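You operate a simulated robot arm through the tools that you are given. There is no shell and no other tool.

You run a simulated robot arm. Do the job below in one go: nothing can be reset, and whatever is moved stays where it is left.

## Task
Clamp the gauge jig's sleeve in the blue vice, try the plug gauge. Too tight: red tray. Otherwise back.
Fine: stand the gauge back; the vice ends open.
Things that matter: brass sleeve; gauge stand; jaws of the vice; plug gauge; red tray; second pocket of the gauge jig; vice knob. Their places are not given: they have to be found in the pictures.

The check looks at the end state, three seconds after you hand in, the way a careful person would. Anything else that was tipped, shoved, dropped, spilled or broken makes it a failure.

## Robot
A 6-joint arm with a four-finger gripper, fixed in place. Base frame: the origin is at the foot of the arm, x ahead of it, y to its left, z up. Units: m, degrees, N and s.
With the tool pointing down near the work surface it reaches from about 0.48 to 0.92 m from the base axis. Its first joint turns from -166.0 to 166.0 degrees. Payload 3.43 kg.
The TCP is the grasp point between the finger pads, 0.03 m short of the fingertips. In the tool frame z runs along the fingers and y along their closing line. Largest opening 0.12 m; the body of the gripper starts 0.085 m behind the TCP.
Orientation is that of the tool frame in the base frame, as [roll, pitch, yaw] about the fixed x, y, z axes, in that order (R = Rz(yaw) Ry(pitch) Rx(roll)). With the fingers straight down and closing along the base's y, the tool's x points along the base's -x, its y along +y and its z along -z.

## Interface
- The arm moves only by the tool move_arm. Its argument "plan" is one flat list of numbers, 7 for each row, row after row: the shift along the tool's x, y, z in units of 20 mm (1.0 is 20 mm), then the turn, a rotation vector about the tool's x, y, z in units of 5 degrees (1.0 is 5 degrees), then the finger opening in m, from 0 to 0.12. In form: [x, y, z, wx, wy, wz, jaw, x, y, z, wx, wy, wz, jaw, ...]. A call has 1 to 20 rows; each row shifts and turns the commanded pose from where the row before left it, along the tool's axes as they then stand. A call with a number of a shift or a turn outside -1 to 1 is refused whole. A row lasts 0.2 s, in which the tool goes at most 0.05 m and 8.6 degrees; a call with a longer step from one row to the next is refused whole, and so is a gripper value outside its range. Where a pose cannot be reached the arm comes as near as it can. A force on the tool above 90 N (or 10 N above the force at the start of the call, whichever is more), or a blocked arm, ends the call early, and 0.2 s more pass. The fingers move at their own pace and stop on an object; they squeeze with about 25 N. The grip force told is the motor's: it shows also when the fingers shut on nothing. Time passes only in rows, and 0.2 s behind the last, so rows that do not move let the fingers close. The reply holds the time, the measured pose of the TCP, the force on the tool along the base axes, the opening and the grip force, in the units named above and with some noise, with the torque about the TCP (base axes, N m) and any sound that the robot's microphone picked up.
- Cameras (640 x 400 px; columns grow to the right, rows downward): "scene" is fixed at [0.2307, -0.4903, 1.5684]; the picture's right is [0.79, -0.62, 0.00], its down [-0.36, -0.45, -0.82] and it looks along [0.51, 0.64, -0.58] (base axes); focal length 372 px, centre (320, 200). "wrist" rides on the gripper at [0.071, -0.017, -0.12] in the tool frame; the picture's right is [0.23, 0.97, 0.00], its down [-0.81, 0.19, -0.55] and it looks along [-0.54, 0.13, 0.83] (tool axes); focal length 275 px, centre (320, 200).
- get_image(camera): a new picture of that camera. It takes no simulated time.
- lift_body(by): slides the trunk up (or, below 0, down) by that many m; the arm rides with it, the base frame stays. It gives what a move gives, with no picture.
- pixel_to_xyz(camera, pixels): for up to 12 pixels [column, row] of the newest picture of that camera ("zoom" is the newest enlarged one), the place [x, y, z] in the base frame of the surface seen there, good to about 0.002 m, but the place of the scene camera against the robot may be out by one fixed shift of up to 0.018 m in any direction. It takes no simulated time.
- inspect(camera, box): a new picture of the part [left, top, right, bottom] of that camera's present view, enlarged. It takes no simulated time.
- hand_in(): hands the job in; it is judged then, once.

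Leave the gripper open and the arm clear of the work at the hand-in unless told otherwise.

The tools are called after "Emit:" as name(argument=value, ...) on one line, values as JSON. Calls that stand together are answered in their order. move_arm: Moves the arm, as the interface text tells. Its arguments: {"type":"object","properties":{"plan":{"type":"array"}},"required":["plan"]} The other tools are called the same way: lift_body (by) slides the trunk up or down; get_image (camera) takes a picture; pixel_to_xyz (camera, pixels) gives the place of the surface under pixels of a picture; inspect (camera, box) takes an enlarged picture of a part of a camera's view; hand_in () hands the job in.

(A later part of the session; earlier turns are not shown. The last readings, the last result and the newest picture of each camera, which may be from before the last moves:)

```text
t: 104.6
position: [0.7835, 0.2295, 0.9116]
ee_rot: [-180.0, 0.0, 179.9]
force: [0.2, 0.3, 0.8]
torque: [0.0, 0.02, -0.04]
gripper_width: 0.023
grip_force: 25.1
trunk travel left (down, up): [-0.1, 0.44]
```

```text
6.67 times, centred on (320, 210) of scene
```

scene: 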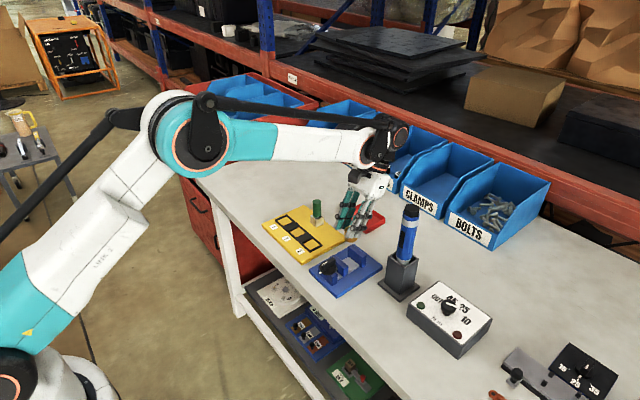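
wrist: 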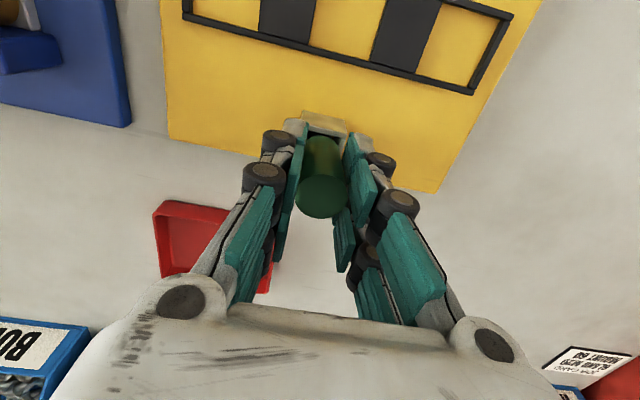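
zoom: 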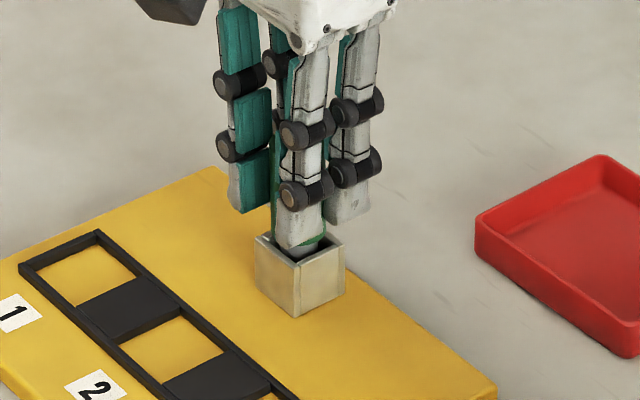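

Gauge gripped (23 mm). Lifting straight up 0.10 m and looking at its pin.

Emit:
move_arm(plan=[0, 0, -0.4, 0, 0, 0, 0.01, 0, 0, -0.6, 0, 0, 0, 0.01, 0, 0, -1, 0, 0, 0, 0.01, 0, 0, -1, 0, 0, 0, 0.01, 0, 0, -1, 0, 0, 0, 0.01, 0, 0, -1, 0, 0, 0, 0.01, 0, 0, 0, 0, 0, 0, 0.01, 0, 0, 0, 0, 0, 0, 0.01])

Emit:
inspect(camera="scene", box=[290, 170, 350, 230])

Emit:
inspect(camera="wrist", box=[250, 70, 390, 230])

```text
t: 106.4
position: [0.7824, 0.2291, 1.0117]
ee_rot: [180.0, 0.0, 179.9]
force: [0.6, 0.4, -0.3]
torque: [0.02, -0.02, -0.01]
gripper_width: 0.0228
grip_force: 24.2
trunk travel left (down, up): [-0.1, 0.44]
```

```text
6.67 times, centred on (320, 200) of scene
```

zoom: 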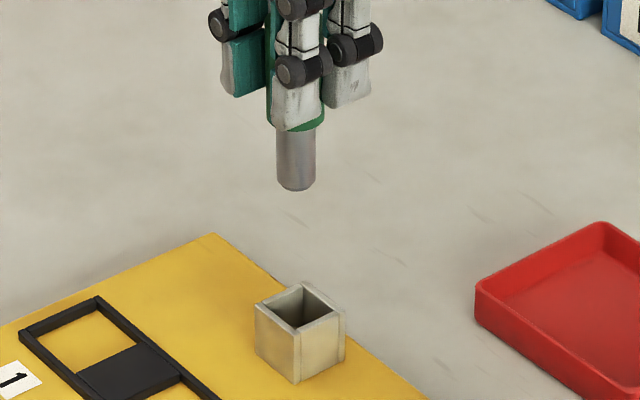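

```text
2.50 times, centred on (320, 150) of wrist
```

zoom: 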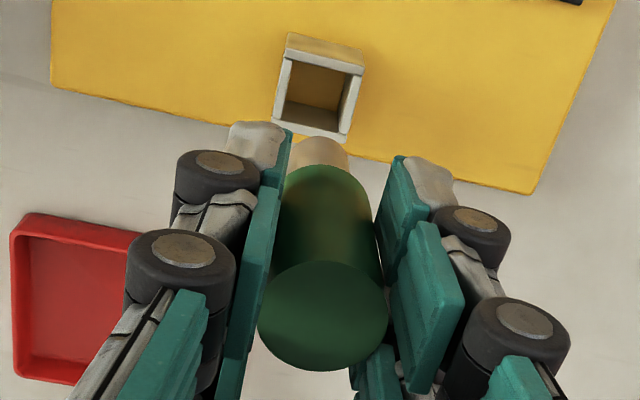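

The pin is ~16 mm thick with a chamfered nose. Carrying the gauge over to the vice at this height, above the sleeve (0.7405, 0.030).

Emit:
move_arm(plan=[0.191, -0.905, 0, 0, 0, 0, 0.01, 0.191, -0.905, 0, 0, 0, 0, 0.01, 0.191, -0.905, 0, 0, 0, 0, 0.01, 0.191, -0.905, 0, 0, 0, 0, 0.01, 0.191, -0.905, 0, 0, 0, 0, 0.01, 0.191, -0.905, 0, 0, 0, 0, 0.01, 0.191, -0.905, 0, 0, 0, 0, 0.01, 0.191, -0.905, 0, 0, 0, 0, 0.01, 0.191, -0.905, 0, 0, 0, 0, 0.01, 0.191, -0.905, 0, 0, 0, 0, 0.01, 0.191, -0.905, 0, 0, 0, 0, 0.01, 0, 0, 0, 0, 0, 0, 0.01, 0, 0, 0, 0, 0, 0, 0.01])

Emit:
get_image(camera="wrist")

Emit:
inspect(camera="wrist", box=[250, 60, 390, 200])

Emit:
inspect(camera="scene", box=[310, 200, 400, 290])

```text
t: 109.2
position: [0.7399, 0.0315, 1.0124]
ee_rot: [-180.0, -0.1, 179.9]
force: [0.4, 0.0, -0.7]
torque: [-0.01, 0.01, 0.0]
gripper_width: 0.023
grip_force: 24.8
trunk travel left (down, up): [-0.1, 0.44]
```

```text
taken
```

wrist: 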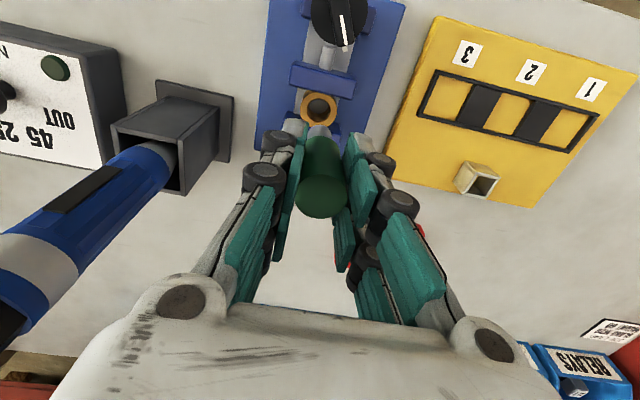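

```text
2.86 times, centred on (320, 130) of wrist
```

zoom: 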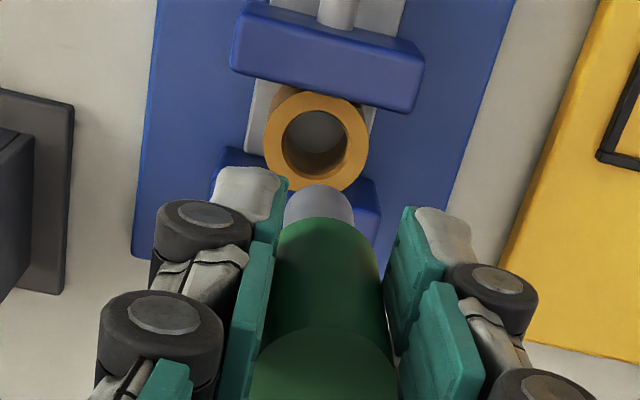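

```text
4.44 times, centred on (355, 245) of scene
```

zoom: 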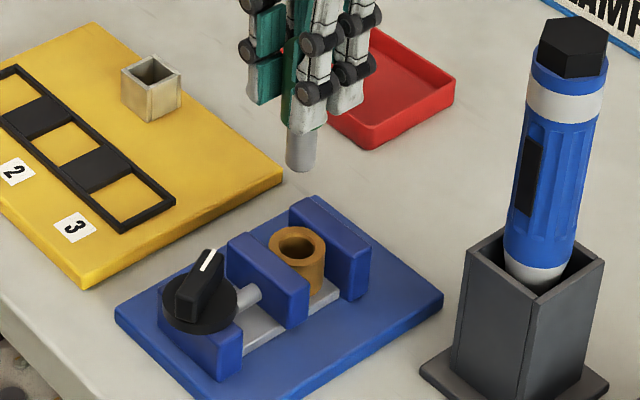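

The sleeve is fully visible. Retaking the wrist zoom to read its rim and bore.

Emit:
inspect(camera="wrist", box=[280, 70, 360, 140])

```text
5.71 times, centred on (320, 105) of wrist
```

zoom: 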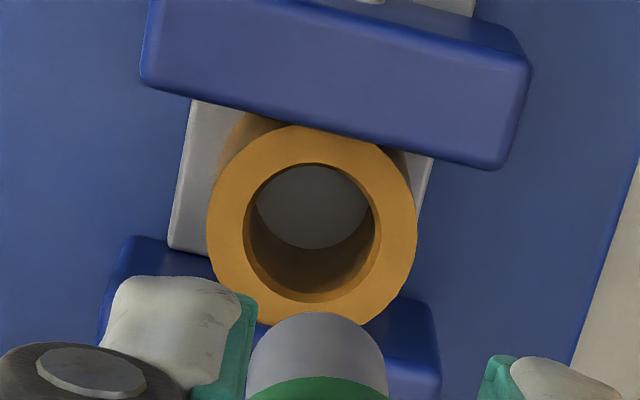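

Emit:
pixel_to_xyz(camera="zoom", pixels=[[212, 220], [411, 220], [315, 135], [310, 314], [237, 225], [387, 225], [312, 157], [310, 305], [315, 330], [252, 385], [382, 385], [300, 125]])

```text
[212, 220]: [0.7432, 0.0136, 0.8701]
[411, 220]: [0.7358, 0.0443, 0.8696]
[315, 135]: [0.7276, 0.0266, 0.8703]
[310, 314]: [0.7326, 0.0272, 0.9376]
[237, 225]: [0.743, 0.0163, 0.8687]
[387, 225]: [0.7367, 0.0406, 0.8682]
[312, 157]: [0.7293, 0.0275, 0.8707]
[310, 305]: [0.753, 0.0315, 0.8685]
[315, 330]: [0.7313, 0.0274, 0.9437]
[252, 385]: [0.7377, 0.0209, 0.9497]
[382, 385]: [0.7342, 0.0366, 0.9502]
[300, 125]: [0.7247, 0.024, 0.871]
```

Sleeve bore centre ≈(0.7408, 0.0288), pin centre ≈(0.7395, 0.0288), pin bottom ≈0.937. Trim x +1.3 mm and descend 60 mm so the pin's nose is just above the sleeve.

Emit:
move_arm(plan=[-0.065, 0, 0, 0, 0, 0, 0.01, 0, 0, 1, 0, 0, 0, 0.01, 0, 0, 1, 0, 0, 0, 0.01, 0, 0, 0.7, 0, 0, 0, 0.01, 0, 0, 0.3, 0, 0, 0, 0.01, 0, 0, 0, 0, 0, 0, 0.01])

Emit:
inspect(camera="wrist", box=[270, 90, 370, 180])

Emit:
inspect(camera="scene", box=[330, 220, 390, 280])

```text
t: 110.6
position: [0.7423, 0.0312, 0.951]
ee_rot: [-179.9, 0.0, 179.9]
force: [0.8, -0.8, -0.6]
torque: [0.01, -0.01, -0.01]
gripper_width: 0.0229
grip_force: 25.0
trunk travel left (down, up): [-0.1, 0.44]
```

```text
4.44 times, centred on (320, 135) of wrist
```

zoom: 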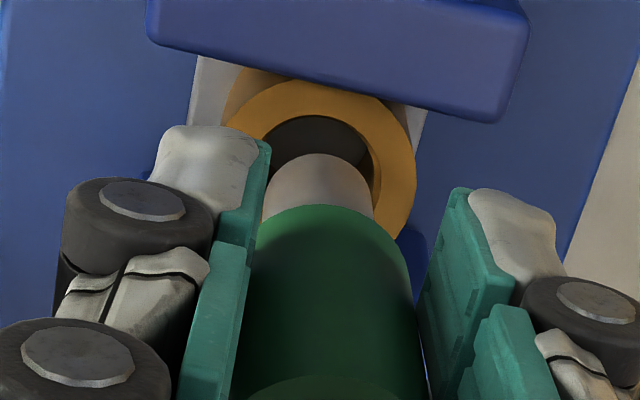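

```text
6.67 times, centred on (360, 250) of scene
```

zoom: 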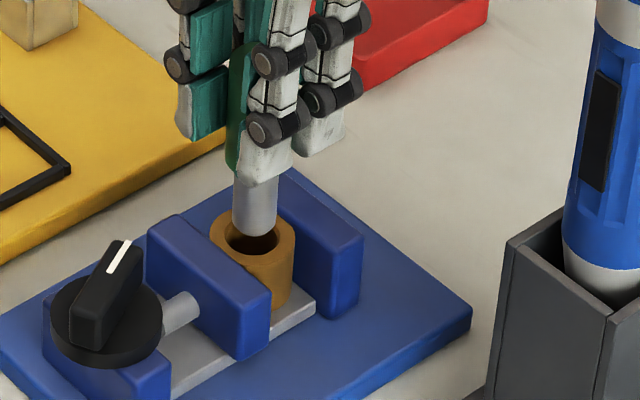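

Nose is centred over the bore. Entering gently: 8 mm down, then read force.

Emit:
move_arm(plan=[0, 0, 0.2, 0, 0, 0, 0.01, 0, 0, 0.2, 0, 0, 0, 0.01, 0, 0, 0, 0, 0, 0, 0.01])

Emit:
move_arm(plan=[0, 0, 0.1, 0, 0, 0, 0.01, 0, 0, 0.1, 0, 0, 0, 0.01, 0, 0, 0, 0, 0, 0, 0.01])

Emit:
inspect(camera="scene", box=[330, 220, 390, 280])

```text
t: 111.4
position: [0.7417, 0.0312, 0.9444]
ee_rot: [180.0, 0.0, 179.9]
force: [0.3, 0.3, -1.1]
torque: [0.01, 0.02, 0.01]
gripper_width: 0.0231
grip_force: 25.5
trunk travel left (down, up): [-0.1, 0.44]
```

```text
t: 112.2
position: [0.7424, 0.0311, 0.9384]
ee_rot: [180.0, 0.0, 179.9]
force: [0.0, 0.3, -0.6]
torque: [-0.03, -0.01, -0.03]
gripper_width: 0.0229
grip_force: 24.8
trunk travel left (down, up): [-0.1, 0.44]
```

```text
6.67 times, centred on (360, 250) of scene
```

zoom: 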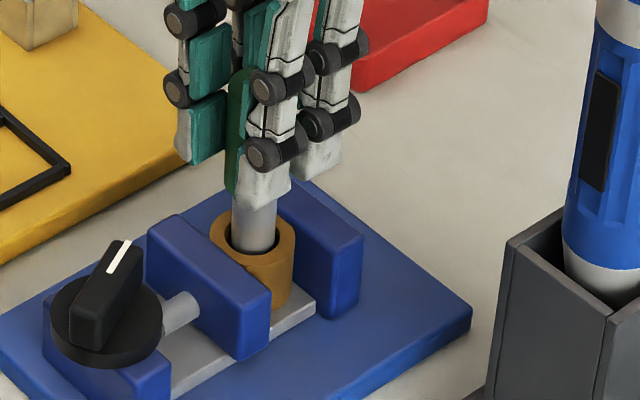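

The nose is 7 mm in, no force. Going on in small steps.

Emit:
move_arm(plan=[0, 0, 0.15, 0, 0, 0, 0.01, 0, 0, 0.15, 0, 0, 0, 0.01, 0, 0, 0, 0, 0, 0, 0.01])

Emit:
move_arm(plan=[0, 0, 0.1, 0, 0, 0, 0.01, 0, 0, 0.1, 0, 0, 0, 0.01, 0, 0, 0, 0, 0, 0, 0.01])

Emit:
inspect(camera="scene", box=[330, 220, 390, 280])

```text
t: 113.0
position: [0.7421, 0.0307, 0.9339]
ee_rot: [180.0, 0.0, 179.9]
force: [-0.5, -0.3, -0.5]
torque: [0.0, -0.01, -0.03]
gripper_width: 0.0231
grip_force: 24.9
trunk travel left (down, up): [-0.1, 0.44]
```

```text
t: 113.8
position: [0.741, 0.0311, 0.929]
ee_rot: [-180.0, 0.0, 179.8]
force: [-0.2, 0.2, -1.0]
torque: [0.0, -0.04, -0.04]
gripper_width: 0.0226
grip_force: 25.0
trunk travel left (down, up): [-0.1, 0.44]
```

```text
6.67 times, centred on (360, 250) of scene
```

zoom: 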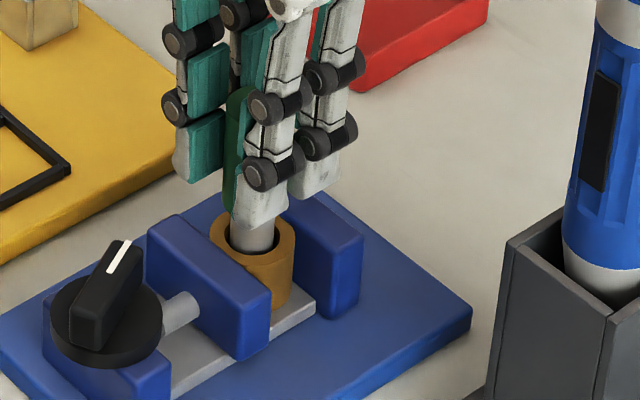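

16 mm in, no resistance. Continuing toward full depth (TCP≈0.919).

Emit:
move_arm(plan=[0, 0, 0.12, 0, 0, 0, 0.01, 0, 0, 0.12, 0, 0, 0, 0.01, 0, 0, 0, 0, 0, 0, 0.01])

Emit:
move_arm(plan=[0, 0, 0.1, 0, 0, 0, 0.01, 0, 0, 0.1, 0, 0, 0, 0.01, 0, 0, 0, 0, 0, 0, 0.01])

Emit:
inspect(camera="scene", box=[330, 220, 390, 280])

```text
t: 114.6
position: [0.7416, 0.0319, 0.9239]
ee_rot: [-180.0, 0.0, 179.9]
force: [0.0, -0.2, -1.8]
torque: [-0.01, -0.03, 0.02]
gripper_width: 0.0231
grip_force: 24.3
trunk travel left (down, up): [-0.1, 0.44]
```

```text
t: 115.4
position: [0.7423, 0.0308, 0.9214]
ee_rot: [180.0, 0.1, 179.9]
force: [0.2, 0.9, -1.6]
torque: [0.01, 0.0, -0.03]
gripper_width: 0.0228
grip_force: 25.1
trunk travel left (down, up): [-0.1, 0.44]
```

```text
6.67 times, centred on (360, 250) of scene
```

zoom: 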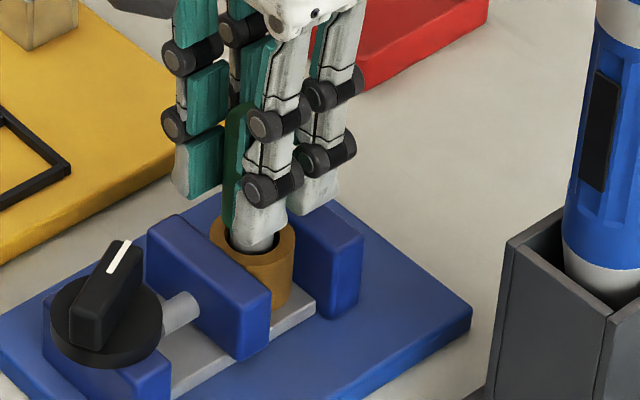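

24 mm in with no force. A last 3 mm to reach full depth.

Emit:
move_arm(plan=[0, 0, 0.08, 0, 0, 0, 0.01, 0, 0, 0.07, 0, 0, 0, 0.01, 0, 0, 0, 0, 0, 0, 0.01])

Emit:
inspect(camera="wrist", box=[270, 90, 370, 180])

Emit:
inspect(camera="scene", box=[340, 235, 380, 275])

```text
t: 116.2
position: [0.7411, 0.0315, 0.9185]
ee_rot: [-180.0, 0.1, 179.9]
force: [4.7, 0.8, 12.4]
torque: [0.1, -0.37, -0.04]
gripper_width: 0.0229
grip_force: 24.8
trunk travel left (down, up): [-0.1, 0.44]
```

```text
4.44 times, centred on (320, 135) of wrist
```

zoom: 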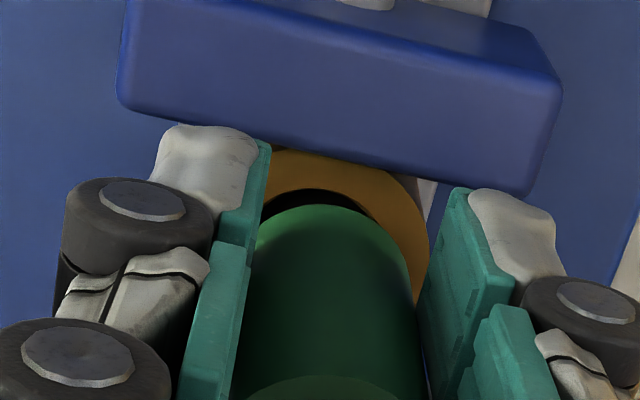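

```text
10.00 times, centred on (360, 255) of scene
```

zoom: 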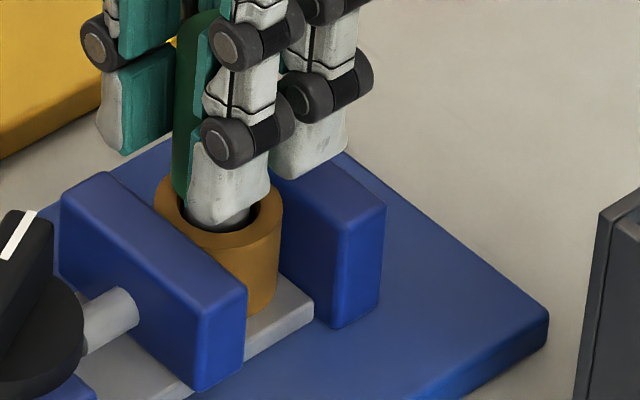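

At TCP 0.9185 there is 12 N upward: the pin's nose meets the vice plate (0.843), having passed freely through the whole 28 mm sleeve. So the gauge fits: the sleeve goes back to pocket 2. Withdrawing the gauge straight up.

Emit:
move_arm(plan=[0, 0, -0.19, 0, 0, 0, 0.01, 0, 0, -0.5, 0, 0, 0, 0.01, 0, 0, -0.5, 0, 0, 0, 0.01, 0, 0, -0.5, 0, 0, 0, 0.01, 0, 0, -1, 0, 0, 0, 0.01, 0, 0, -1, 0, 0, 0, 0.01, 0, 0, -1, 0, 0, 0, 0.01, 0, 0, 0, 0, 0, 0, 0.01])

Emit:
inspect(camera="scene", box=[310, 200, 400, 290])

Emit:
inspect(camera="wrist", box=[250, 60, 390, 230])

```text
t: 118.0
position: [0.74, 0.0304, 1.012]
ee_rot: [-180.0, 0.0, 179.9]
force: [-1.0, 0.0, -1.3]
torque: [0.01, 0.03, -0.03]
gripper_width: 0.0227
grip_force: 25.4
trunk travel left (down, up): [-0.1, 0.44]
```

```text
4.44 times, centred on (355, 245) of scene
```

zoom: 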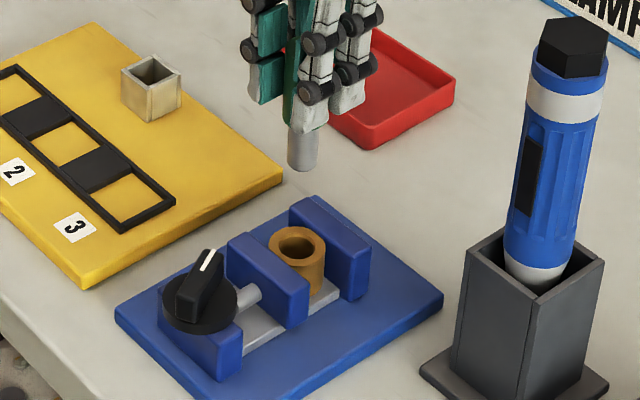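

```text
2.35 times, centred on (320, 145) of wrist
```

zoom: 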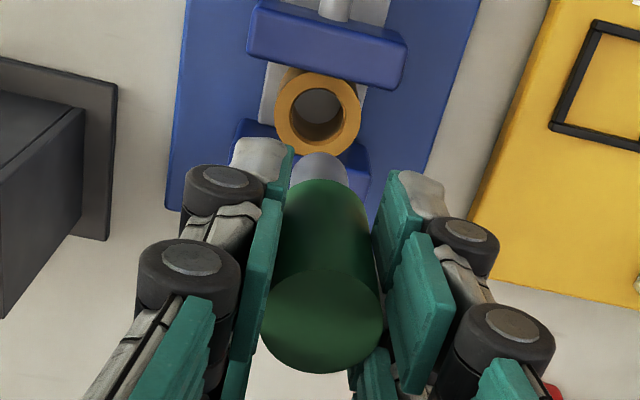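

Out cleanly; sleeve still clamped. Returning the gauge to above its stand.

Emit:
move_arm(plan=[-0.185, 0.905, 0, 0, 0, 0, 0.01, -0.185, 0.905, 0, 0, 0, 0, 0.01, -0.185, 0.905, 0, 0, 0, 0, 0.01, -0.185, 0.905, 0, 0, 0, 0, 0.01, -0.185, 0.905, 0, 0, 0, 0, 0.01, -0.185, 0.905, 0, 0, 0, 0, 0.01, -0.185, 0.905, 0, 0, 0, 0, 0.01, -0.185, 0.905, 0, 0, 0, 0, 0.01, -0.185, 0.905, 0, 0, 0, 0, 0.01, -0.185, 0.905, 0, 0, 0, 0, 0.01, -0.185, 0.905, 0, 0, 0, 0, 0.01, 0, 0, 0, 0, 0, 0, 0.01, 0, 0, 0, 0, 0, 0, 0.01])

Emit:
inspect(camera="wrist", box=[270, 60, 370, 160])

Emit:
pixel_to_xyz(camera="zoom", pixels=[[280, 60], [360, 60], [280, 150], [330, 180], [320, 90], [300, 100], [340, 230], [270, 260], [365, 265], [320, 205]])

```text
t: 120.8
position: [0.7822, 0.2294, 1.0121]
ee_rot: [-180.0, -0.1, 179.9]
force: [0.4, 0.6, -0.2]
torque: [0.05, 0.02, 0.0]
gripper_width: 0.0228
grip_force: 25.0
trunk travel left (down, up): [-0.1, 0.44]
```

```text
4.00 times, centred on (320, 110) of wrist
```

zoom: 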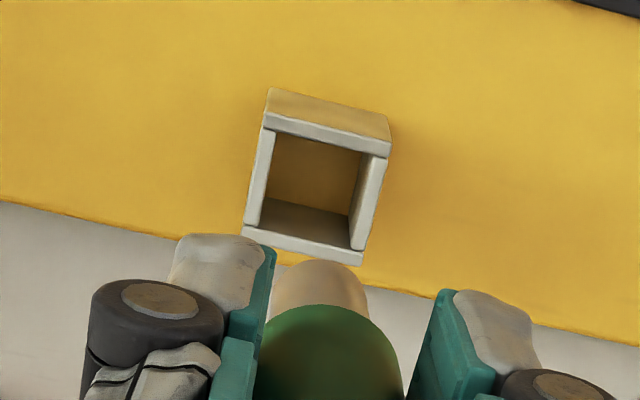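

```text
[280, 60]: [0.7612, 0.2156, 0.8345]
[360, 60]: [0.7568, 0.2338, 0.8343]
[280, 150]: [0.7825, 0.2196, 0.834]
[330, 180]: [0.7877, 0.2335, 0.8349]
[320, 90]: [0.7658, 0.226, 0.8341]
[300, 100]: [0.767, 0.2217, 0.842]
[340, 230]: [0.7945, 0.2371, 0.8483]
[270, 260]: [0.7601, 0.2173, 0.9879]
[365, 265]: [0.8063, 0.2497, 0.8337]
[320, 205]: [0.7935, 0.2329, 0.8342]
```

Reading the stand's rim walls and the pin for a centred re-entry.

Emit:
pixel_to_xyz(camera="zoom", pixels=[[325, 132], [305, 242], [260, 180], [368, 200], [282, 290], [358, 290], [320, 268], [320, 285]])

```text
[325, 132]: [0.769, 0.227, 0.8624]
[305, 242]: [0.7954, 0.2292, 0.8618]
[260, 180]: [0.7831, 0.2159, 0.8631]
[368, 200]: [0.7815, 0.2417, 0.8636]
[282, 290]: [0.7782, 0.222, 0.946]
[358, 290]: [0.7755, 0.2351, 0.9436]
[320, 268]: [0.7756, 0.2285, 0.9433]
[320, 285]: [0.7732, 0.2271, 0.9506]
```

Pin (0.782, 0.2286) is centred on the stand (0.7822, 0.2288). Lowering into the stand.

Emit:
move_arm(plan=[0, 0, 1, 0, 0, 0, 0.01, 0, 0, 1, 0, 0, 0, 0.01, 0, 0, 1, 0, 0, 0, 0.01, 0, 0, 0.8, 0, 0, 0, 0.01, 0, 0, 0.6, 0, 0, 0, 0.01, 0, 0, 0.4, 0, 0, 0, 0.01, 0, 0, 0.15, 0, 0, 0, 0.01, 0, 0, 0, 0, 0, 0, 0.01])

Emit:
inspect(camera="scene", box=[290, 180, 350, 240])

```text
t: 122.6
position: [0.7824, 0.2297, 0.9122]
ee_rot: [-180.0, -0.1, 179.8]
force: [-0.4, 0.2, -0.5]
torque: [-0.01, -0.02, -0.01]
gripper_width: 0.023
grip_force: 24.6
trunk travel left (down, up): [-0.1, 0.44]
```

```text
6.67 times, centred on (320, 210) of scene
```

zoom: 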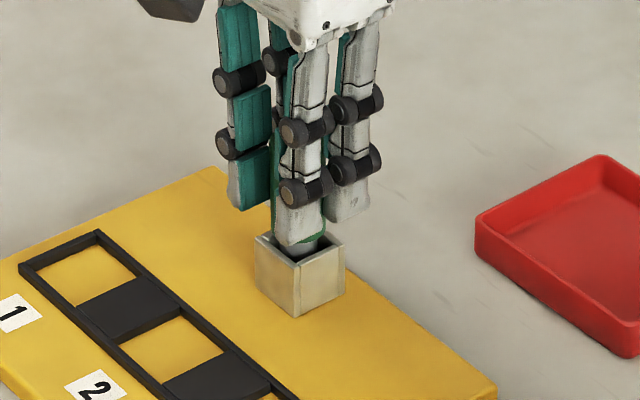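

The gauge is nearly seated. Lowering 1 mm more, then opening and rising.

Emit:
move_arm(plan=[0, 0, 0.05, 0, 0, 0, 0.01, 0, 0, 0, 0, 0, 0, 0.01, 0, 0, 0, 0, 0, 0, 0.025, 0, 0, 0, 0, 0, 0, 0.03, 0, 0, 0, 0, 0, 0, 0.04, 0, 0, 0, 0, 0, 0, 0.05, 0, 0, 0, 0, 0, 0, 0.05])

Emit:
move_arm(plan=[0, 0, -0.5, 0, 0, 0, 0.05, 0, 0, -1, 0, 0, 0, 0.05, 0, 0, -1, 0, 0, 0, 0.05, 0, 0, -1, 0, 0, 0, 0.05, 0, 0, -1, 0, 0, 0, 0.05, 0, 0, -0.5, 0, 0, 0, 0.05, 0, 0, 0, 0, 0, 0, 0.05])

Emit:
inspect(camera="scene", box=[290, 180, 350, 240])

Emit:
get_image(camera="wrist")

```text
t: 124.2
position: [0.7826, 0.2298, 0.9113]
ee_rot: [-180.0, 0.0, 179.9]
force: [-0.4, -0.6, 0.8]
torque: [0.0, -0.02, 0.01]
gripper_width: 0.0502
grip_force: 0.2
trunk travel left (down, up): [-0.1, 0.44]
```

```text
t: 125.8
position: [0.782, 0.2303, 1.012]
ee_rot: [-180.0, 0.1, 180.0]
force: [1.5, -0.4, 0.3]
torque: [-0.03, 0.02, 0.01]
gripper_width: 0.0502
grip_force: 0.1
trunk travel left (down, up): [-0.1, 0.44]
```

```text
6.67 times, centred on (320, 210) of scene
```

zoom: 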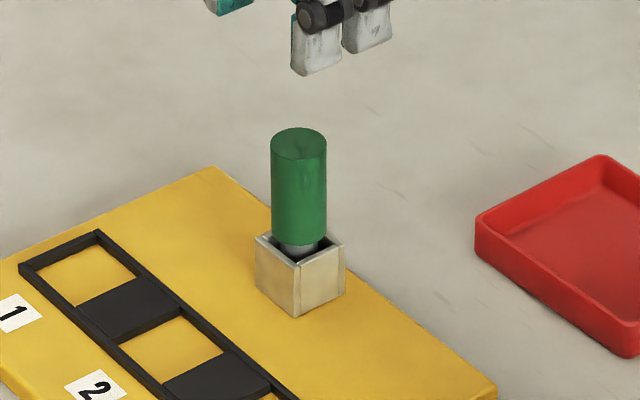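

```text
taken
```

wrist: 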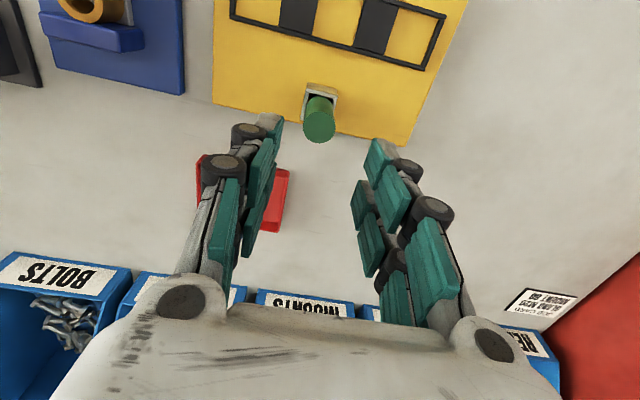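

Gauge stands back in its stand. Now to open the vice: moving back above the knob.

Emit:
move_arm(plan=[0.545, -0.918, 0, 0, 0, 0, 0.05, 0.545, -0.918, 0, 0, 0, 0, 0.05, 0.545, -0.918, 0, 0, 0, 0, 0.05, 0.545, -0.918, 0, 0, 0, 0, 0.05, 0.545, -0.918, 0, 0, 0, 0, 0.05, 0.545, -0.918, 0, 0, 0, 0, 0.05, 0.545, -0.918, 0, 0, 0, 0, 0.05, 0.545, -0.918, 0, 0, 0, 0, 0.05, 0.545, -0.918, 0, 0, 0, 0, 0.05, 0.545, -0.918, 0, 0, 0, 0, 0.05, 0.545, -0.918, 0, 0, 0, 0, 0.05, 0, 0, 0, 0, 0, 0, 0.05])

Emit:
move_arm(plan=[0, 0, 0, 0, 0, 1, 0.05, 0, 0, 0, 0, 0, 1, 0.05, 0, 0, 0, 0, 0, 1, 0.05, 0, 0, 0, 0, 0, 1, 0.05, 0, 0, 0, 0, 0, 1, 0.05, 0, 0, 0, 0, 0, 1, 0.05, 0, 0, 0, 0, 0, 1, 0.05, 0, 0, 0, 0, 0, 1, 0.05, 0, 0, 0, 0, 0, 1, 0.05, 0, 0, 0, 0, 0, 1, 0.05, 0, 0, 0, 0, 0, 1, 0.05, 0, 0, 0, 0, 0, 1, 0.05, 0, 0, 0, 0, 0, 1, 0.05, 0, 0, 0, 0, 0, 1, 0.05, 0, 0, 0, 0, 0, 1, 0.05, 0, 0, 0, 0, 0, 1, 0.05, 0, 0, 0, 0, 0, 1, 0.05, 0, 0, 0, 0, 0, 1, 0.05, 0, 0, 0, 0, 0, 1, 0.05, 0, 0, 0, 0, 0, 1, 0.05])

Emit:
move_arm(plan=[0, 0, 0, 0, 0, 1, 0.05, 0, 0, 0, 0, 0, 1, 0.05, 0, 0, 0, 0, 0, 1, 0.05, 0, 0, 0, 0, 0, 1, 0.05, 0, 0, 0, 0, 0, 1, 0.05, 0, 0, 0, 0, 0, 1, 0.05, 0, 0, 0, 0, 0, 1, 0.05, 0, 0, 0, 0, 0, 1, 0.05, 0, 0, 0, 0, 0, 1, 0.05, 0, 0, 0, 0, 0, 1, 0.05, 0, 0, 0, 0, 0, 1, 0.05, 0, 0, 0, 0, 0, 1, 0.05, 0, 0, 0, 0, 0, 0, 0.05])

Emit:
get_image(camera="wrist")

Emit:
inspect(camera="wrist", box=[250, 60, 390, 190])

```text
t: 128.4
position: [0.6623, 0.0271, 1.0119]
ee_rot: [-180.0, 0.0, -179.9]
force: [-0.9, -0.2, 0.3]
torque: [0.04, 0.0, -0.02]
gripper_width: 0.0503
grip_force: 0.2
trunk travel left (down, up): [-0.1, 0.44]
```

```text
t: 132.6
position: [0.6624, 0.0283, 1.0114]
ee_rot: [-179.9, 0.0, 79.8]
force: [-0.6, 1.2, -0.5]
torque: [0.05, -0.03, 0.0]
gripper_width: 0.0502
grip_force: 0.0
trunk travel left (down, up): [-0.1, 0.44]
```

```text
t: 135.4
position: [0.663, 0.0273, 1.0122]
ee_rot: [-180.0, 0.0, 19.9]
force: [0.1, -0.5, 0.3]
torque: [-0.02, -0.01, -0.03]
gripper_width: 0.0501
grip_force: 0.0
trunk travel left (down, up): [-0.1, 0.44]
```

```text
taken
```

wrist: 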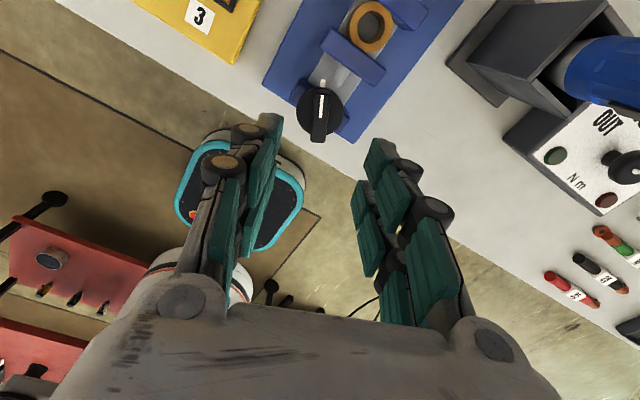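

```text
3.08 times, centred on (320, 125) of wrist
```

zoom: 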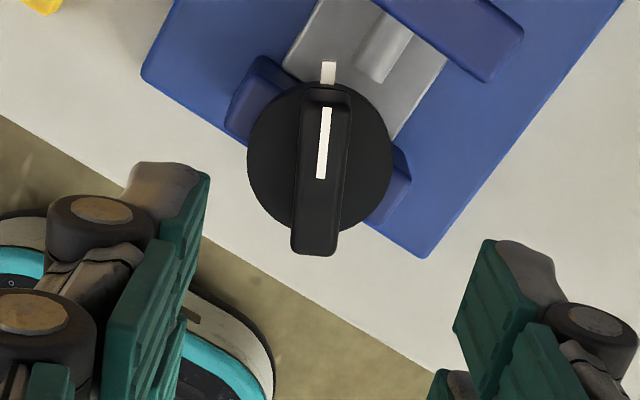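

Reading the bar direction here to align the jaws.

Emit:
pixel_to_xyz(camera="zoom", pixels=[[327, 112], [320, 176], [314, 235], [327, 95], [300, 170], [348, 170], [250, 160], [390, 160]])

```text
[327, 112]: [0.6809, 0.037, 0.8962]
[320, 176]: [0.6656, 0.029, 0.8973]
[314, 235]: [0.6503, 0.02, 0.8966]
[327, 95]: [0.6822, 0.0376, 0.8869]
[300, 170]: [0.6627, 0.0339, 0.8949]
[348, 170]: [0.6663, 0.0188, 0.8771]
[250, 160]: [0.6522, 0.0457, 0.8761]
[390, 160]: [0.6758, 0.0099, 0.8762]
```

Bar lies at 29°. Turning the tool 9° back to match, descending and gripping the bar.

Emit:
move_arm(plan=[0, 0, 0, 0, 0, -0.9, 0.04, 0, 0, 0, 0, 0, -0.9, 0.04, 0, 0, 1, 0, 0, 0, 0.04, 0, 0, 1, 0, 0, 0, 0.04, 0, 0, 1, 0, 0, 0, 0.04, 0, 0, 1, 0, 0, 0, 0.04, 0, 0, 0.7, 0, 0, 0, 0.04, 0, 0, 0.36, 0, 0, 0, 0.04, 0, 0, 0, 0, 0, 0, 0.04, 0, 0, 0, 0, 0, 0, 0.025, 0, 0, 0, 0, 0, 0, 0.01, 0, 0, 0, 0, 0, 0, 0.0, 0, 0, 0, 0, 0, 0, 0.0])

Emit:
inspect(camera="scene", box=[300, 220, 380, 290])

```text
t: 138.2
position: [0.6611, 0.0268, 0.9108]
ee_rot: [180.0, 0.1, 28.9]
force: [-4.6, 1.8, -0.3]
torque: [0.05, 0.11, 0.03]
gripper_width: 0.014
grip_force: 24.8
trunk travel left (down, up): [-0.1, 0.44]
```

```text
5.71 times, centred on (340, 255) of scene
```

zoom: 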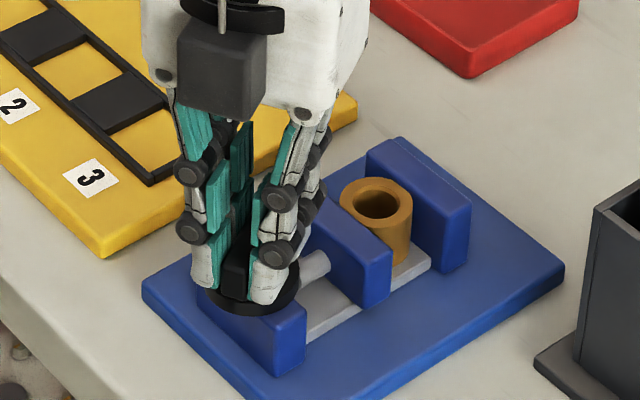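

Gripped cleanly. Turning counter-clockwise to open: first 75°.

Emit:
move_arm(plan=[0, 0, 0, 0, 0, -1, 0.0, 0, 0, 0, 0, 0, -1, 0.0, 0, 0, 0, 0, 0, -1, 0.0, 0, 0, 0, 0, 0, -1, 0.0, 0, 0, 0, 0, 0, -1, 0.0, 0, 0, 0, 0, 0, -1, 0.0, 0, 0, 0, 0, 0, -1, 0.0, 0, 0, 0, 0, 0, -1, 0.0, 0, 0, 0, 0, 0, -1, 0.0, 0, 0, 0, 0, 0, -1, 0.0, 0, 0, 0, 0, 0, -1, 0.0, 0, 0, 0, 0, 0, -1, 0.0, 0, 0, 0, 0, 0, -1, 0.0, 0, 0, 0, 0, 0, -1, 0.0, 0, 0, 0, 0, 0, -1, 0.0, 0, 0, 0, 0, 0, 0, 0.0])

Emit:
inspect(camera="scene", box=[300, 220, 380, 290])

```text
t: 141.6
position: [0.6622, 0.0275, 0.9096]
ee_rot: [180.0, 0.0, 104.0]
force: [-16.8, -2.0, 0.2]
torque: [-0.3, 0.31, -0.01]
gripper_width: 0.0141
grip_force: 24.9
trunk travel left (down, up): [-0.1, 0.44]
```

```text
5.71 times, centred on (340, 255) of scene
```

zoom: 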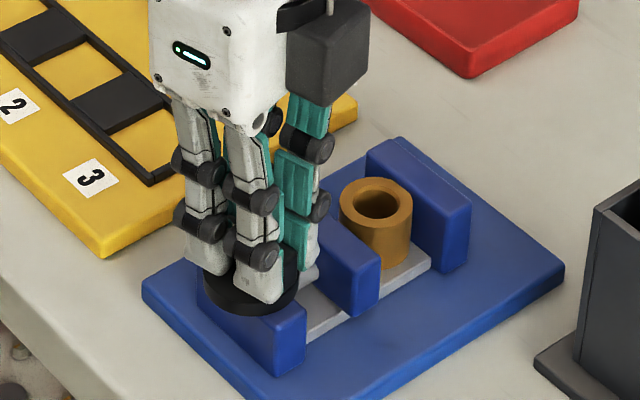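

The jaw is backing off. Easing the side force (−1 mm x) and turning the remaining 75° to bring the pointer back to its starting direction.

Emit:
move_arm(plan=[0, -0.05, 0, 0, 0, -1, 0.0, 0, 0, 0, 0, 0, -1, 0.0, 0, 0, 0, 0, 0, -1, 0.0, 0, 0, 0, 0, 0, -1, 0.0, 0, 0, 0, 0, 0, -1, 0.0, 0, 0, 0, 0, 0, -1, 0.0, 0, 0, 0, 0, 0, -1, 0.0, 0, 0, 0, 0, 0, -1, 0.0, 0, 0, 0, 0, 0, -1, 0.0, 0, 0, 0, 0, 0, -1, 0.0, 0, 0, 0, 0, 0, -1, 0.0, 0, 0, 0, 0, 0, -1, 0.0, 0, 0, 0, 0, 0, -1, 0.0, 0, 0, 0, 0, 0, -1, 0.0, 0, 0, 0, 0, 0, -1, 0.0, 0, 0, 0, 0, 0, 0, 0.0])

Emit:
inspect(camera="scene", box=[300, 220, 380, 290])

```text
t: 145.0
position: [0.6625, 0.0268, 0.9109]
ee_rot: [180.0, 0.1, 179.0]
force: [9.2, 2.4, 1.5]
torque: [0.15, -0.78, -0.01]
gripper_width: 0.0141
grip_force: 24.7
trunk travel left (down, up): [-0.1, 0.44]
```

```text
5.71 times, centred on (340, 255) of scene
```

zoom: 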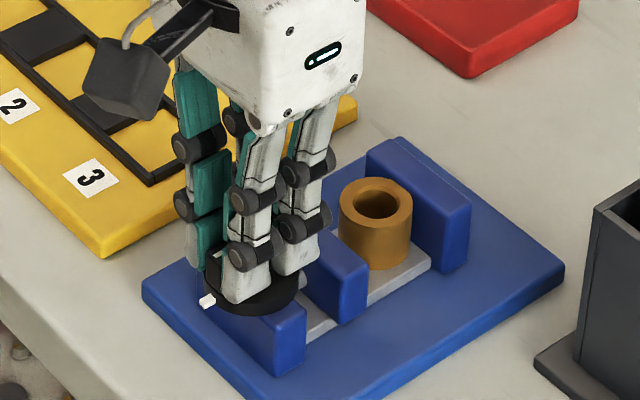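

Jaw is back at its starting opening; torque still ~0. I'll try 10° further to see whether it opens wider, which would give my fingers more room.

Emit:
move_arm(plan=[0, 0, 0, 0, 0, -1, 0.0, 0, 0, 0, 0, 0, -1, 0.0, 0, 0, 0, 0, 0, 0, 0.0])

```text
t: 145.8
position: [0.6619, 0.0263, 0.9107]
ee_rot: [180.0, -0.2, -171.0]
force: [2.4, 3.9, 4.5]
torque: [0.11, 0.25, -1.18]
gripper_width: 0.0195
grip_force: 25.0
trunk travel left (down, up): [-0.1, 0.44]
```

That's the end stop (−1.2 N·m, bar not following). Turning back 10°, releasing the knob and rising.

Emit:
move_arm(plan=[0, 0, 0, 0, 0, 1, 0.0, 0, 0, 0, 0, 0, 0.8, 0.0, 0, 0, 0, 0, 0, 0, 0.0, 0, 0, 0, 0, 0, 0, 0.015, 0, 0, 0, 0, 0, 0, 0.03, 0, 0, 0, 0, 0, 0, 0.04, 0, 0, -0.5, 0, 0, 0, 0.05, 0, 0, -1, 0, 0, 0, 0.05, 0, 0, -1, 0, 0, 0, 0.05, 0, 0, -1, 0, 0, 0, 0.05, 0, 0, -1, 0, 0, 0, 0.05, 0, 0, -0.5, 0, 0, 0, 0.05, 0, 0, 0, 0, 0, 0, 0.05])

Emit:
inspect(camera="wrist", box=[250, 70, 390, 200])

Emit:
pixel_to_xyz(camera="zoom", pixels=[[330, 75], [305, 215], [325, 120], [310, 175], [225, 340], [320, 340], [272, 380], [275, 300], [290, 270], [290, 285], [310, 250]])

```text
t: 148.6
position: [0.6613, 0.0277, 1.0107]
ee_rot: [-179.9, 0.0, 179.9]
force: [-0.7, 0.6, -0.4]
torque: [0.0, 0.01, -0.03]
gripper_width: 0.0501
grip_force: 0.1
trunk travel left (down, up): [-0.1, 0.44]
```

```text
3.08 times, centred on (320, 135) of wrist
```

zoom: 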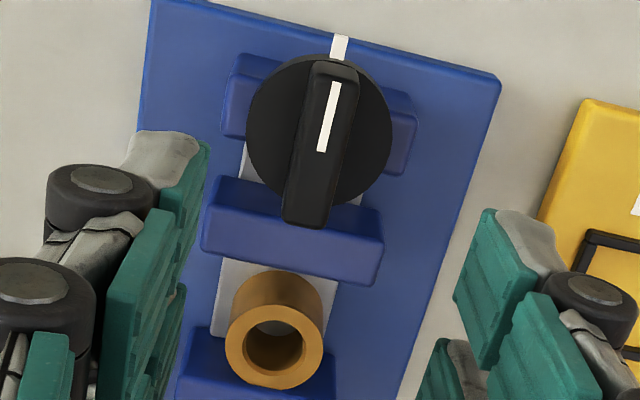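

```text
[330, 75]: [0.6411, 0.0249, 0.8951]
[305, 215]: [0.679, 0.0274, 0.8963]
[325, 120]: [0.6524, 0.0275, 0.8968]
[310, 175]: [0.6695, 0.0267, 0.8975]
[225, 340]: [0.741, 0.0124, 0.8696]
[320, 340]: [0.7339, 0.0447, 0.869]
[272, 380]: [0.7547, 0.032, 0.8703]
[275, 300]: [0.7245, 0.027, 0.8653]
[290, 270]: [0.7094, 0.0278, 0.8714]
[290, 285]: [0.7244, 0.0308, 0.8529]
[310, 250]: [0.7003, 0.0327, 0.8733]
```

Vice is open, pointer at its starting mark; sleeve centre ≈(0.7405, 0.0286). Moving above it and tilting the tool +25° again.

Emit:
move_arm(plan=[-0.935, 0.045, 0, 0, 0, 0, 0.05, -0.935, 0, 0, 0, 0, 0, 0.05, -0.935, 0, 0, 0, 0, 0, 0.05, -0.935, 0, 0, 0, 0, 0, 0.05, 0, 0, 0, 0, 1, 0, 0.05, 0, 0, 0, 0, 1, 0, 0.05, 0, 0, 0, 0, 1, 0, 0.05, 0, 0, 0, 0, 1, 0, 0.05, 0, 0, 0, 0, 1, 0, 0.05, 0, 0, 0, 0, 0, 0, 0.05, 0, 0, 0, 0, 0, 0, 0.05])

Emit:
inspect(camera="wrist", box=[250, 80, 390, 220])

Emit:
pixel_to_xyz(camera="zoom", pixels=[[320, 150], [320, 170], [320, 200], [320, 230], [280, 200], [360, 200]])

```text
t: 151.0
position: [0.7359, 0.0289, 1.0104]
ee_rot: [-179.9, -25.1, 180.0]
force: [-0.5, 0.1, -0.2]
torque: [-0.02, -0.02, -0.02]
gripper_width: 0.0499
grip_force: 0.0
trunk travel left (down, up): [-0.1, 0.44]
```

```text
2.86 times, centred on (320, 150) of wrist
```

zoom: 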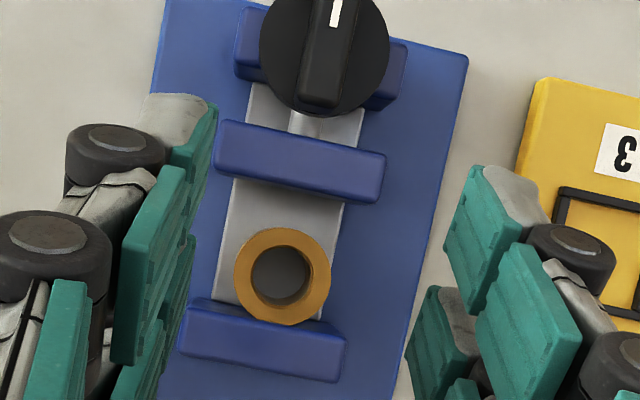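

```text
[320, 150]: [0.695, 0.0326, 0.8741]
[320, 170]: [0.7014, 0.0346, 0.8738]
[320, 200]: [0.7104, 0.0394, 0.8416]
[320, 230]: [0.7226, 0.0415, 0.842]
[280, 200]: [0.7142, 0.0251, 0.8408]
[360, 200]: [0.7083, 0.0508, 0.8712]
```

Near-vertical view. Reading the sleeve rim and jaw edges precisely.

Emit:
pixel_to_xyz(camera="zoom", pixels=[[238, 275], [327, 278], [284, 232], [282, 320], [300, 190], [300, 197], [230, 306], [330, 330], [260, 335], [230, 175], [370, 195], [205, 310]])

```text
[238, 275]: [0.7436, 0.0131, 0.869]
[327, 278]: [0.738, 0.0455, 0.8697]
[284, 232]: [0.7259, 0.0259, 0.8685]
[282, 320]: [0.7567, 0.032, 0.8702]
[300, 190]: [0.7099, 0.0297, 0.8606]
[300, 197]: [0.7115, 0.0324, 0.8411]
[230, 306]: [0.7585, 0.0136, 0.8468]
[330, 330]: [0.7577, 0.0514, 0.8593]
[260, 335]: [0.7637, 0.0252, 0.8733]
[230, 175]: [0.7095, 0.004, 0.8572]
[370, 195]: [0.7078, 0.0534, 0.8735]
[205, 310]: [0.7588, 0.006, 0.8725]
```

Sleeve centre (0.7413, 0.0293), gap 0.7097–0.758. Descending to about z 0.934 first.

Emit:
move_arm(plan=[-0.411, 0.02, 0.855, 0, 0, 0, 0.05, -0.411, 0, 0.855, 0, 0, 0, 0.05, -0.411, 0, 0.855, 0, 0, 0, 0.05, -0.411, 0, 0.855, 0, 0, 0, 0.05, 0, 0, 0, 0, 0, 0, 0.05, 0, 0, 0, 0, 0, 0, 0.05])

Emit:
inspect(camera="scene", box=[320, 215, 390, 285])

Emit:
inspect(camera="wrist", box=[250, 80, 390, 220])

Emit:
pixel_to_xyz(camera="zoom", pixels=[[305, 165], [305, 260], [250, 210], [350, 210], [300, 310], [165, 105], [440, 175]])

```text
t: 152.4
position: [0.7373, 0.0292, 0.9335]
ee_rot: [179.9, -25.0, 180.0]
force: [0.1, 0.4, -0.4]
torque: [-0.03, 0.0, -0.01]
gripper_width: 0.0499
grip_force: 0.1
trunk travel left (down, up): [-0.1, 0.44]
```

```text
5.71 times, centred on (355, 250) of scene
```

zoom: 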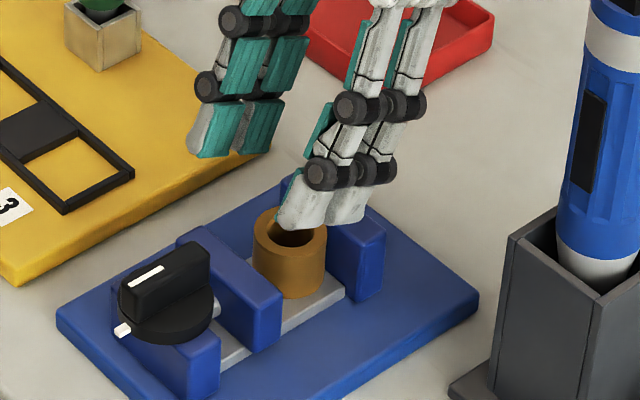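

```text
2.86 times, centred on (320, 150) of wrist
```

zoom: 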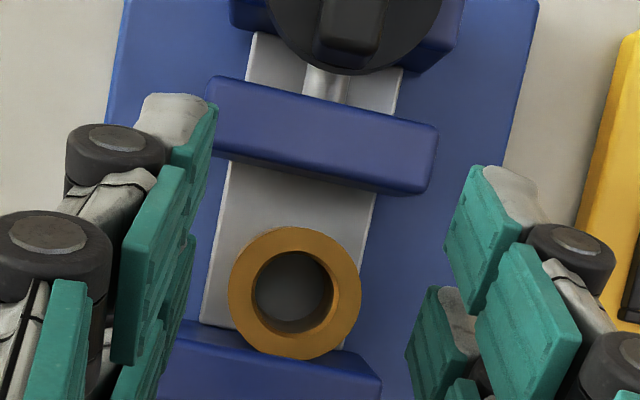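

```text
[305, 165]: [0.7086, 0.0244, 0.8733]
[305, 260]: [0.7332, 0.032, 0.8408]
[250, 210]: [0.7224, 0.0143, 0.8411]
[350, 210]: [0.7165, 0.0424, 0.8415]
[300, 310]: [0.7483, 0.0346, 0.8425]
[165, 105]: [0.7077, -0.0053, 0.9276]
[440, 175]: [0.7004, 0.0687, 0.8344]
```

Aligned. Lowering the last 37 mm around the sleeve.

Emit:
move_arm(plan=[-0.26, 0, 0.56, 0, 0, 0, 0.05, -0.26, 0, 0.56, 0, 0, 0, 0.05, -0.17, 0, 0.36, 0, 0, 0, 0.05, -0.09, 0, 0.19, 0, 0, 0, 0.05, 0, 0, 0, 0, 0, 0, 0.05])

Emit:
inspect(camera="scene", box=[330, 230, 380, 280])

Emit:
inspect(camera="wrist", box=[250, 80, 390, 220])

```text
t: 153.6
position: [0.7368, 0.0285, 0.8968]
ee_rot: [180.0, -25.0, 179.9]
force: [0.9, 0.5, 0.4]
torque: [0.01, 0.01, 0.0]
gripper_width: 0.05
grip_force: 0.1
trunk travel left (down, up): [-0.1, 0.44]
```

```text
8.00 times, centred on (355, 255) of scene
```

zoom: 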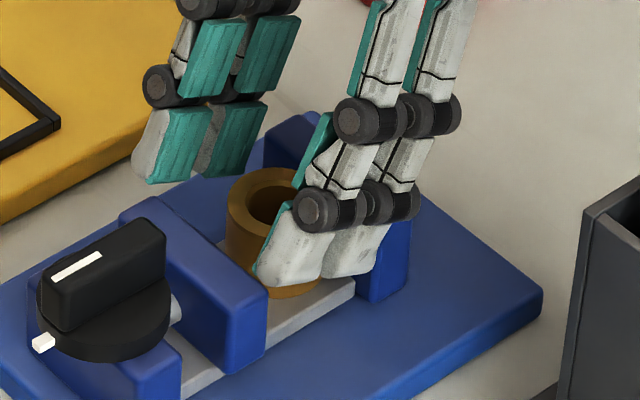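

```text
2.86 times, centred on (320, 150) of wrist
```

zoom: 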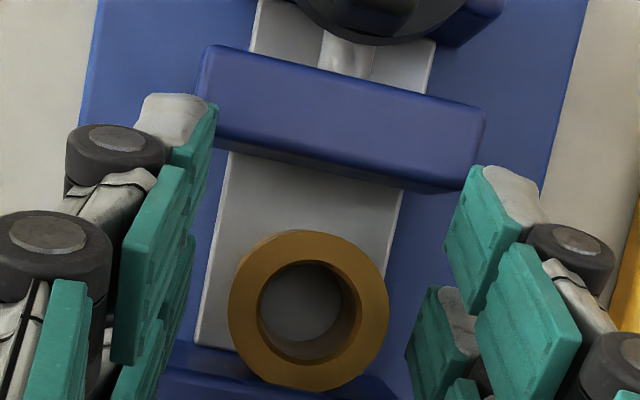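

No contact. Closing on the sleeve.

Emit:
move_arm(plan=[0, 0.02, 0, 0, 0, 0, 0.042, 0, 0, 0, 0, 0, 0, 0.036, 0, 0, 0, 0, 0, 0, 0.028, 0, 0, 0, 0, 0, 0, 0.02, 0, 0, 0, 0, 0, 0, 0.02])

Emit:
move_arm(plan=[0.1, 0, -0.22, 0, 0, 0, 0.02, 0.21, 0, -0.453, 0, 0, 0, 0.02, 0.423, 0, -0.906, 0, 0, 0, 0.02, 0.423, 0, -0.906, 0, 0, 0, 0.02, 0.423, 0, -0.906, 0, 0, 0, 0.02, 0.423, 0, -0.906, 0, 0, 0, 0.02, 0, 0, 0, 0, 0, 0, 0.02])

Emit:
inspect(camera="wrist", box=[250, 80, 390, 220])

Emit:
inspect(camera="scene", box=[320, 200, 390, 280])

```text
t: 154.8
position: [0.7364, 0.0293, 0.8975]
ee_rot: [180.0, -25.0, 180.0]
force: [0.2, -0.3, -0.3]
torque: [-0.01, -0.03, 0.02]
gripper_width: 0.0324
grip_force: 24.7
trunk travel left (down, up): [-0.1, 0.44]
```

```text
t: 156.4
position: [0.7381, 0.0301, 0.9932]
ee_rot: [-179.9, -25.0, 179.9]
force: [-0.1, 0.1, -0.6]
torque: [-0.02, 0.01, -0.01]
gripper_width: 0.0324
grip_force: 25.3
trunk travel left (down, up): [-0.1, 0.44]
```

```text
2.86 times, centred on (320, 150) of wrist
```

zoom: 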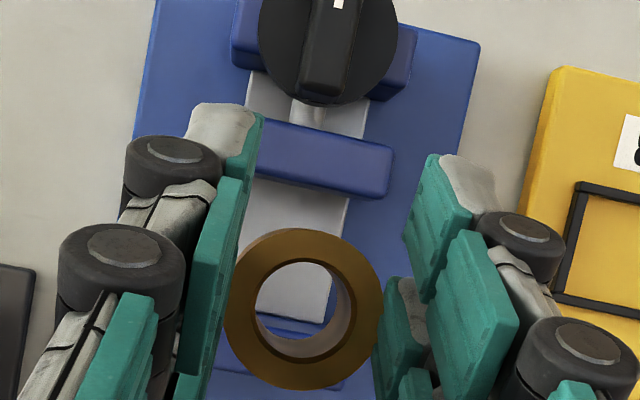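

```text
5.00 times, centred on (355, 240) of scene
```

zoom: 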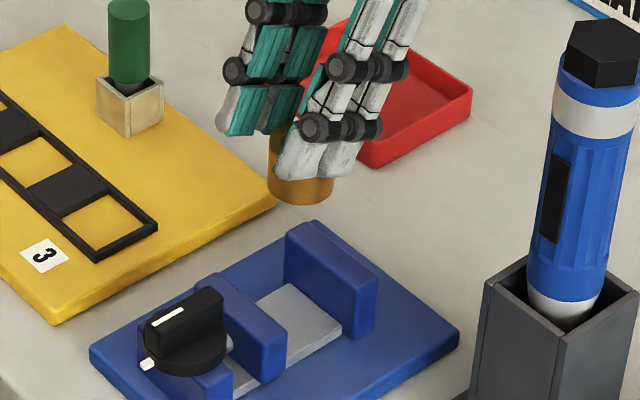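

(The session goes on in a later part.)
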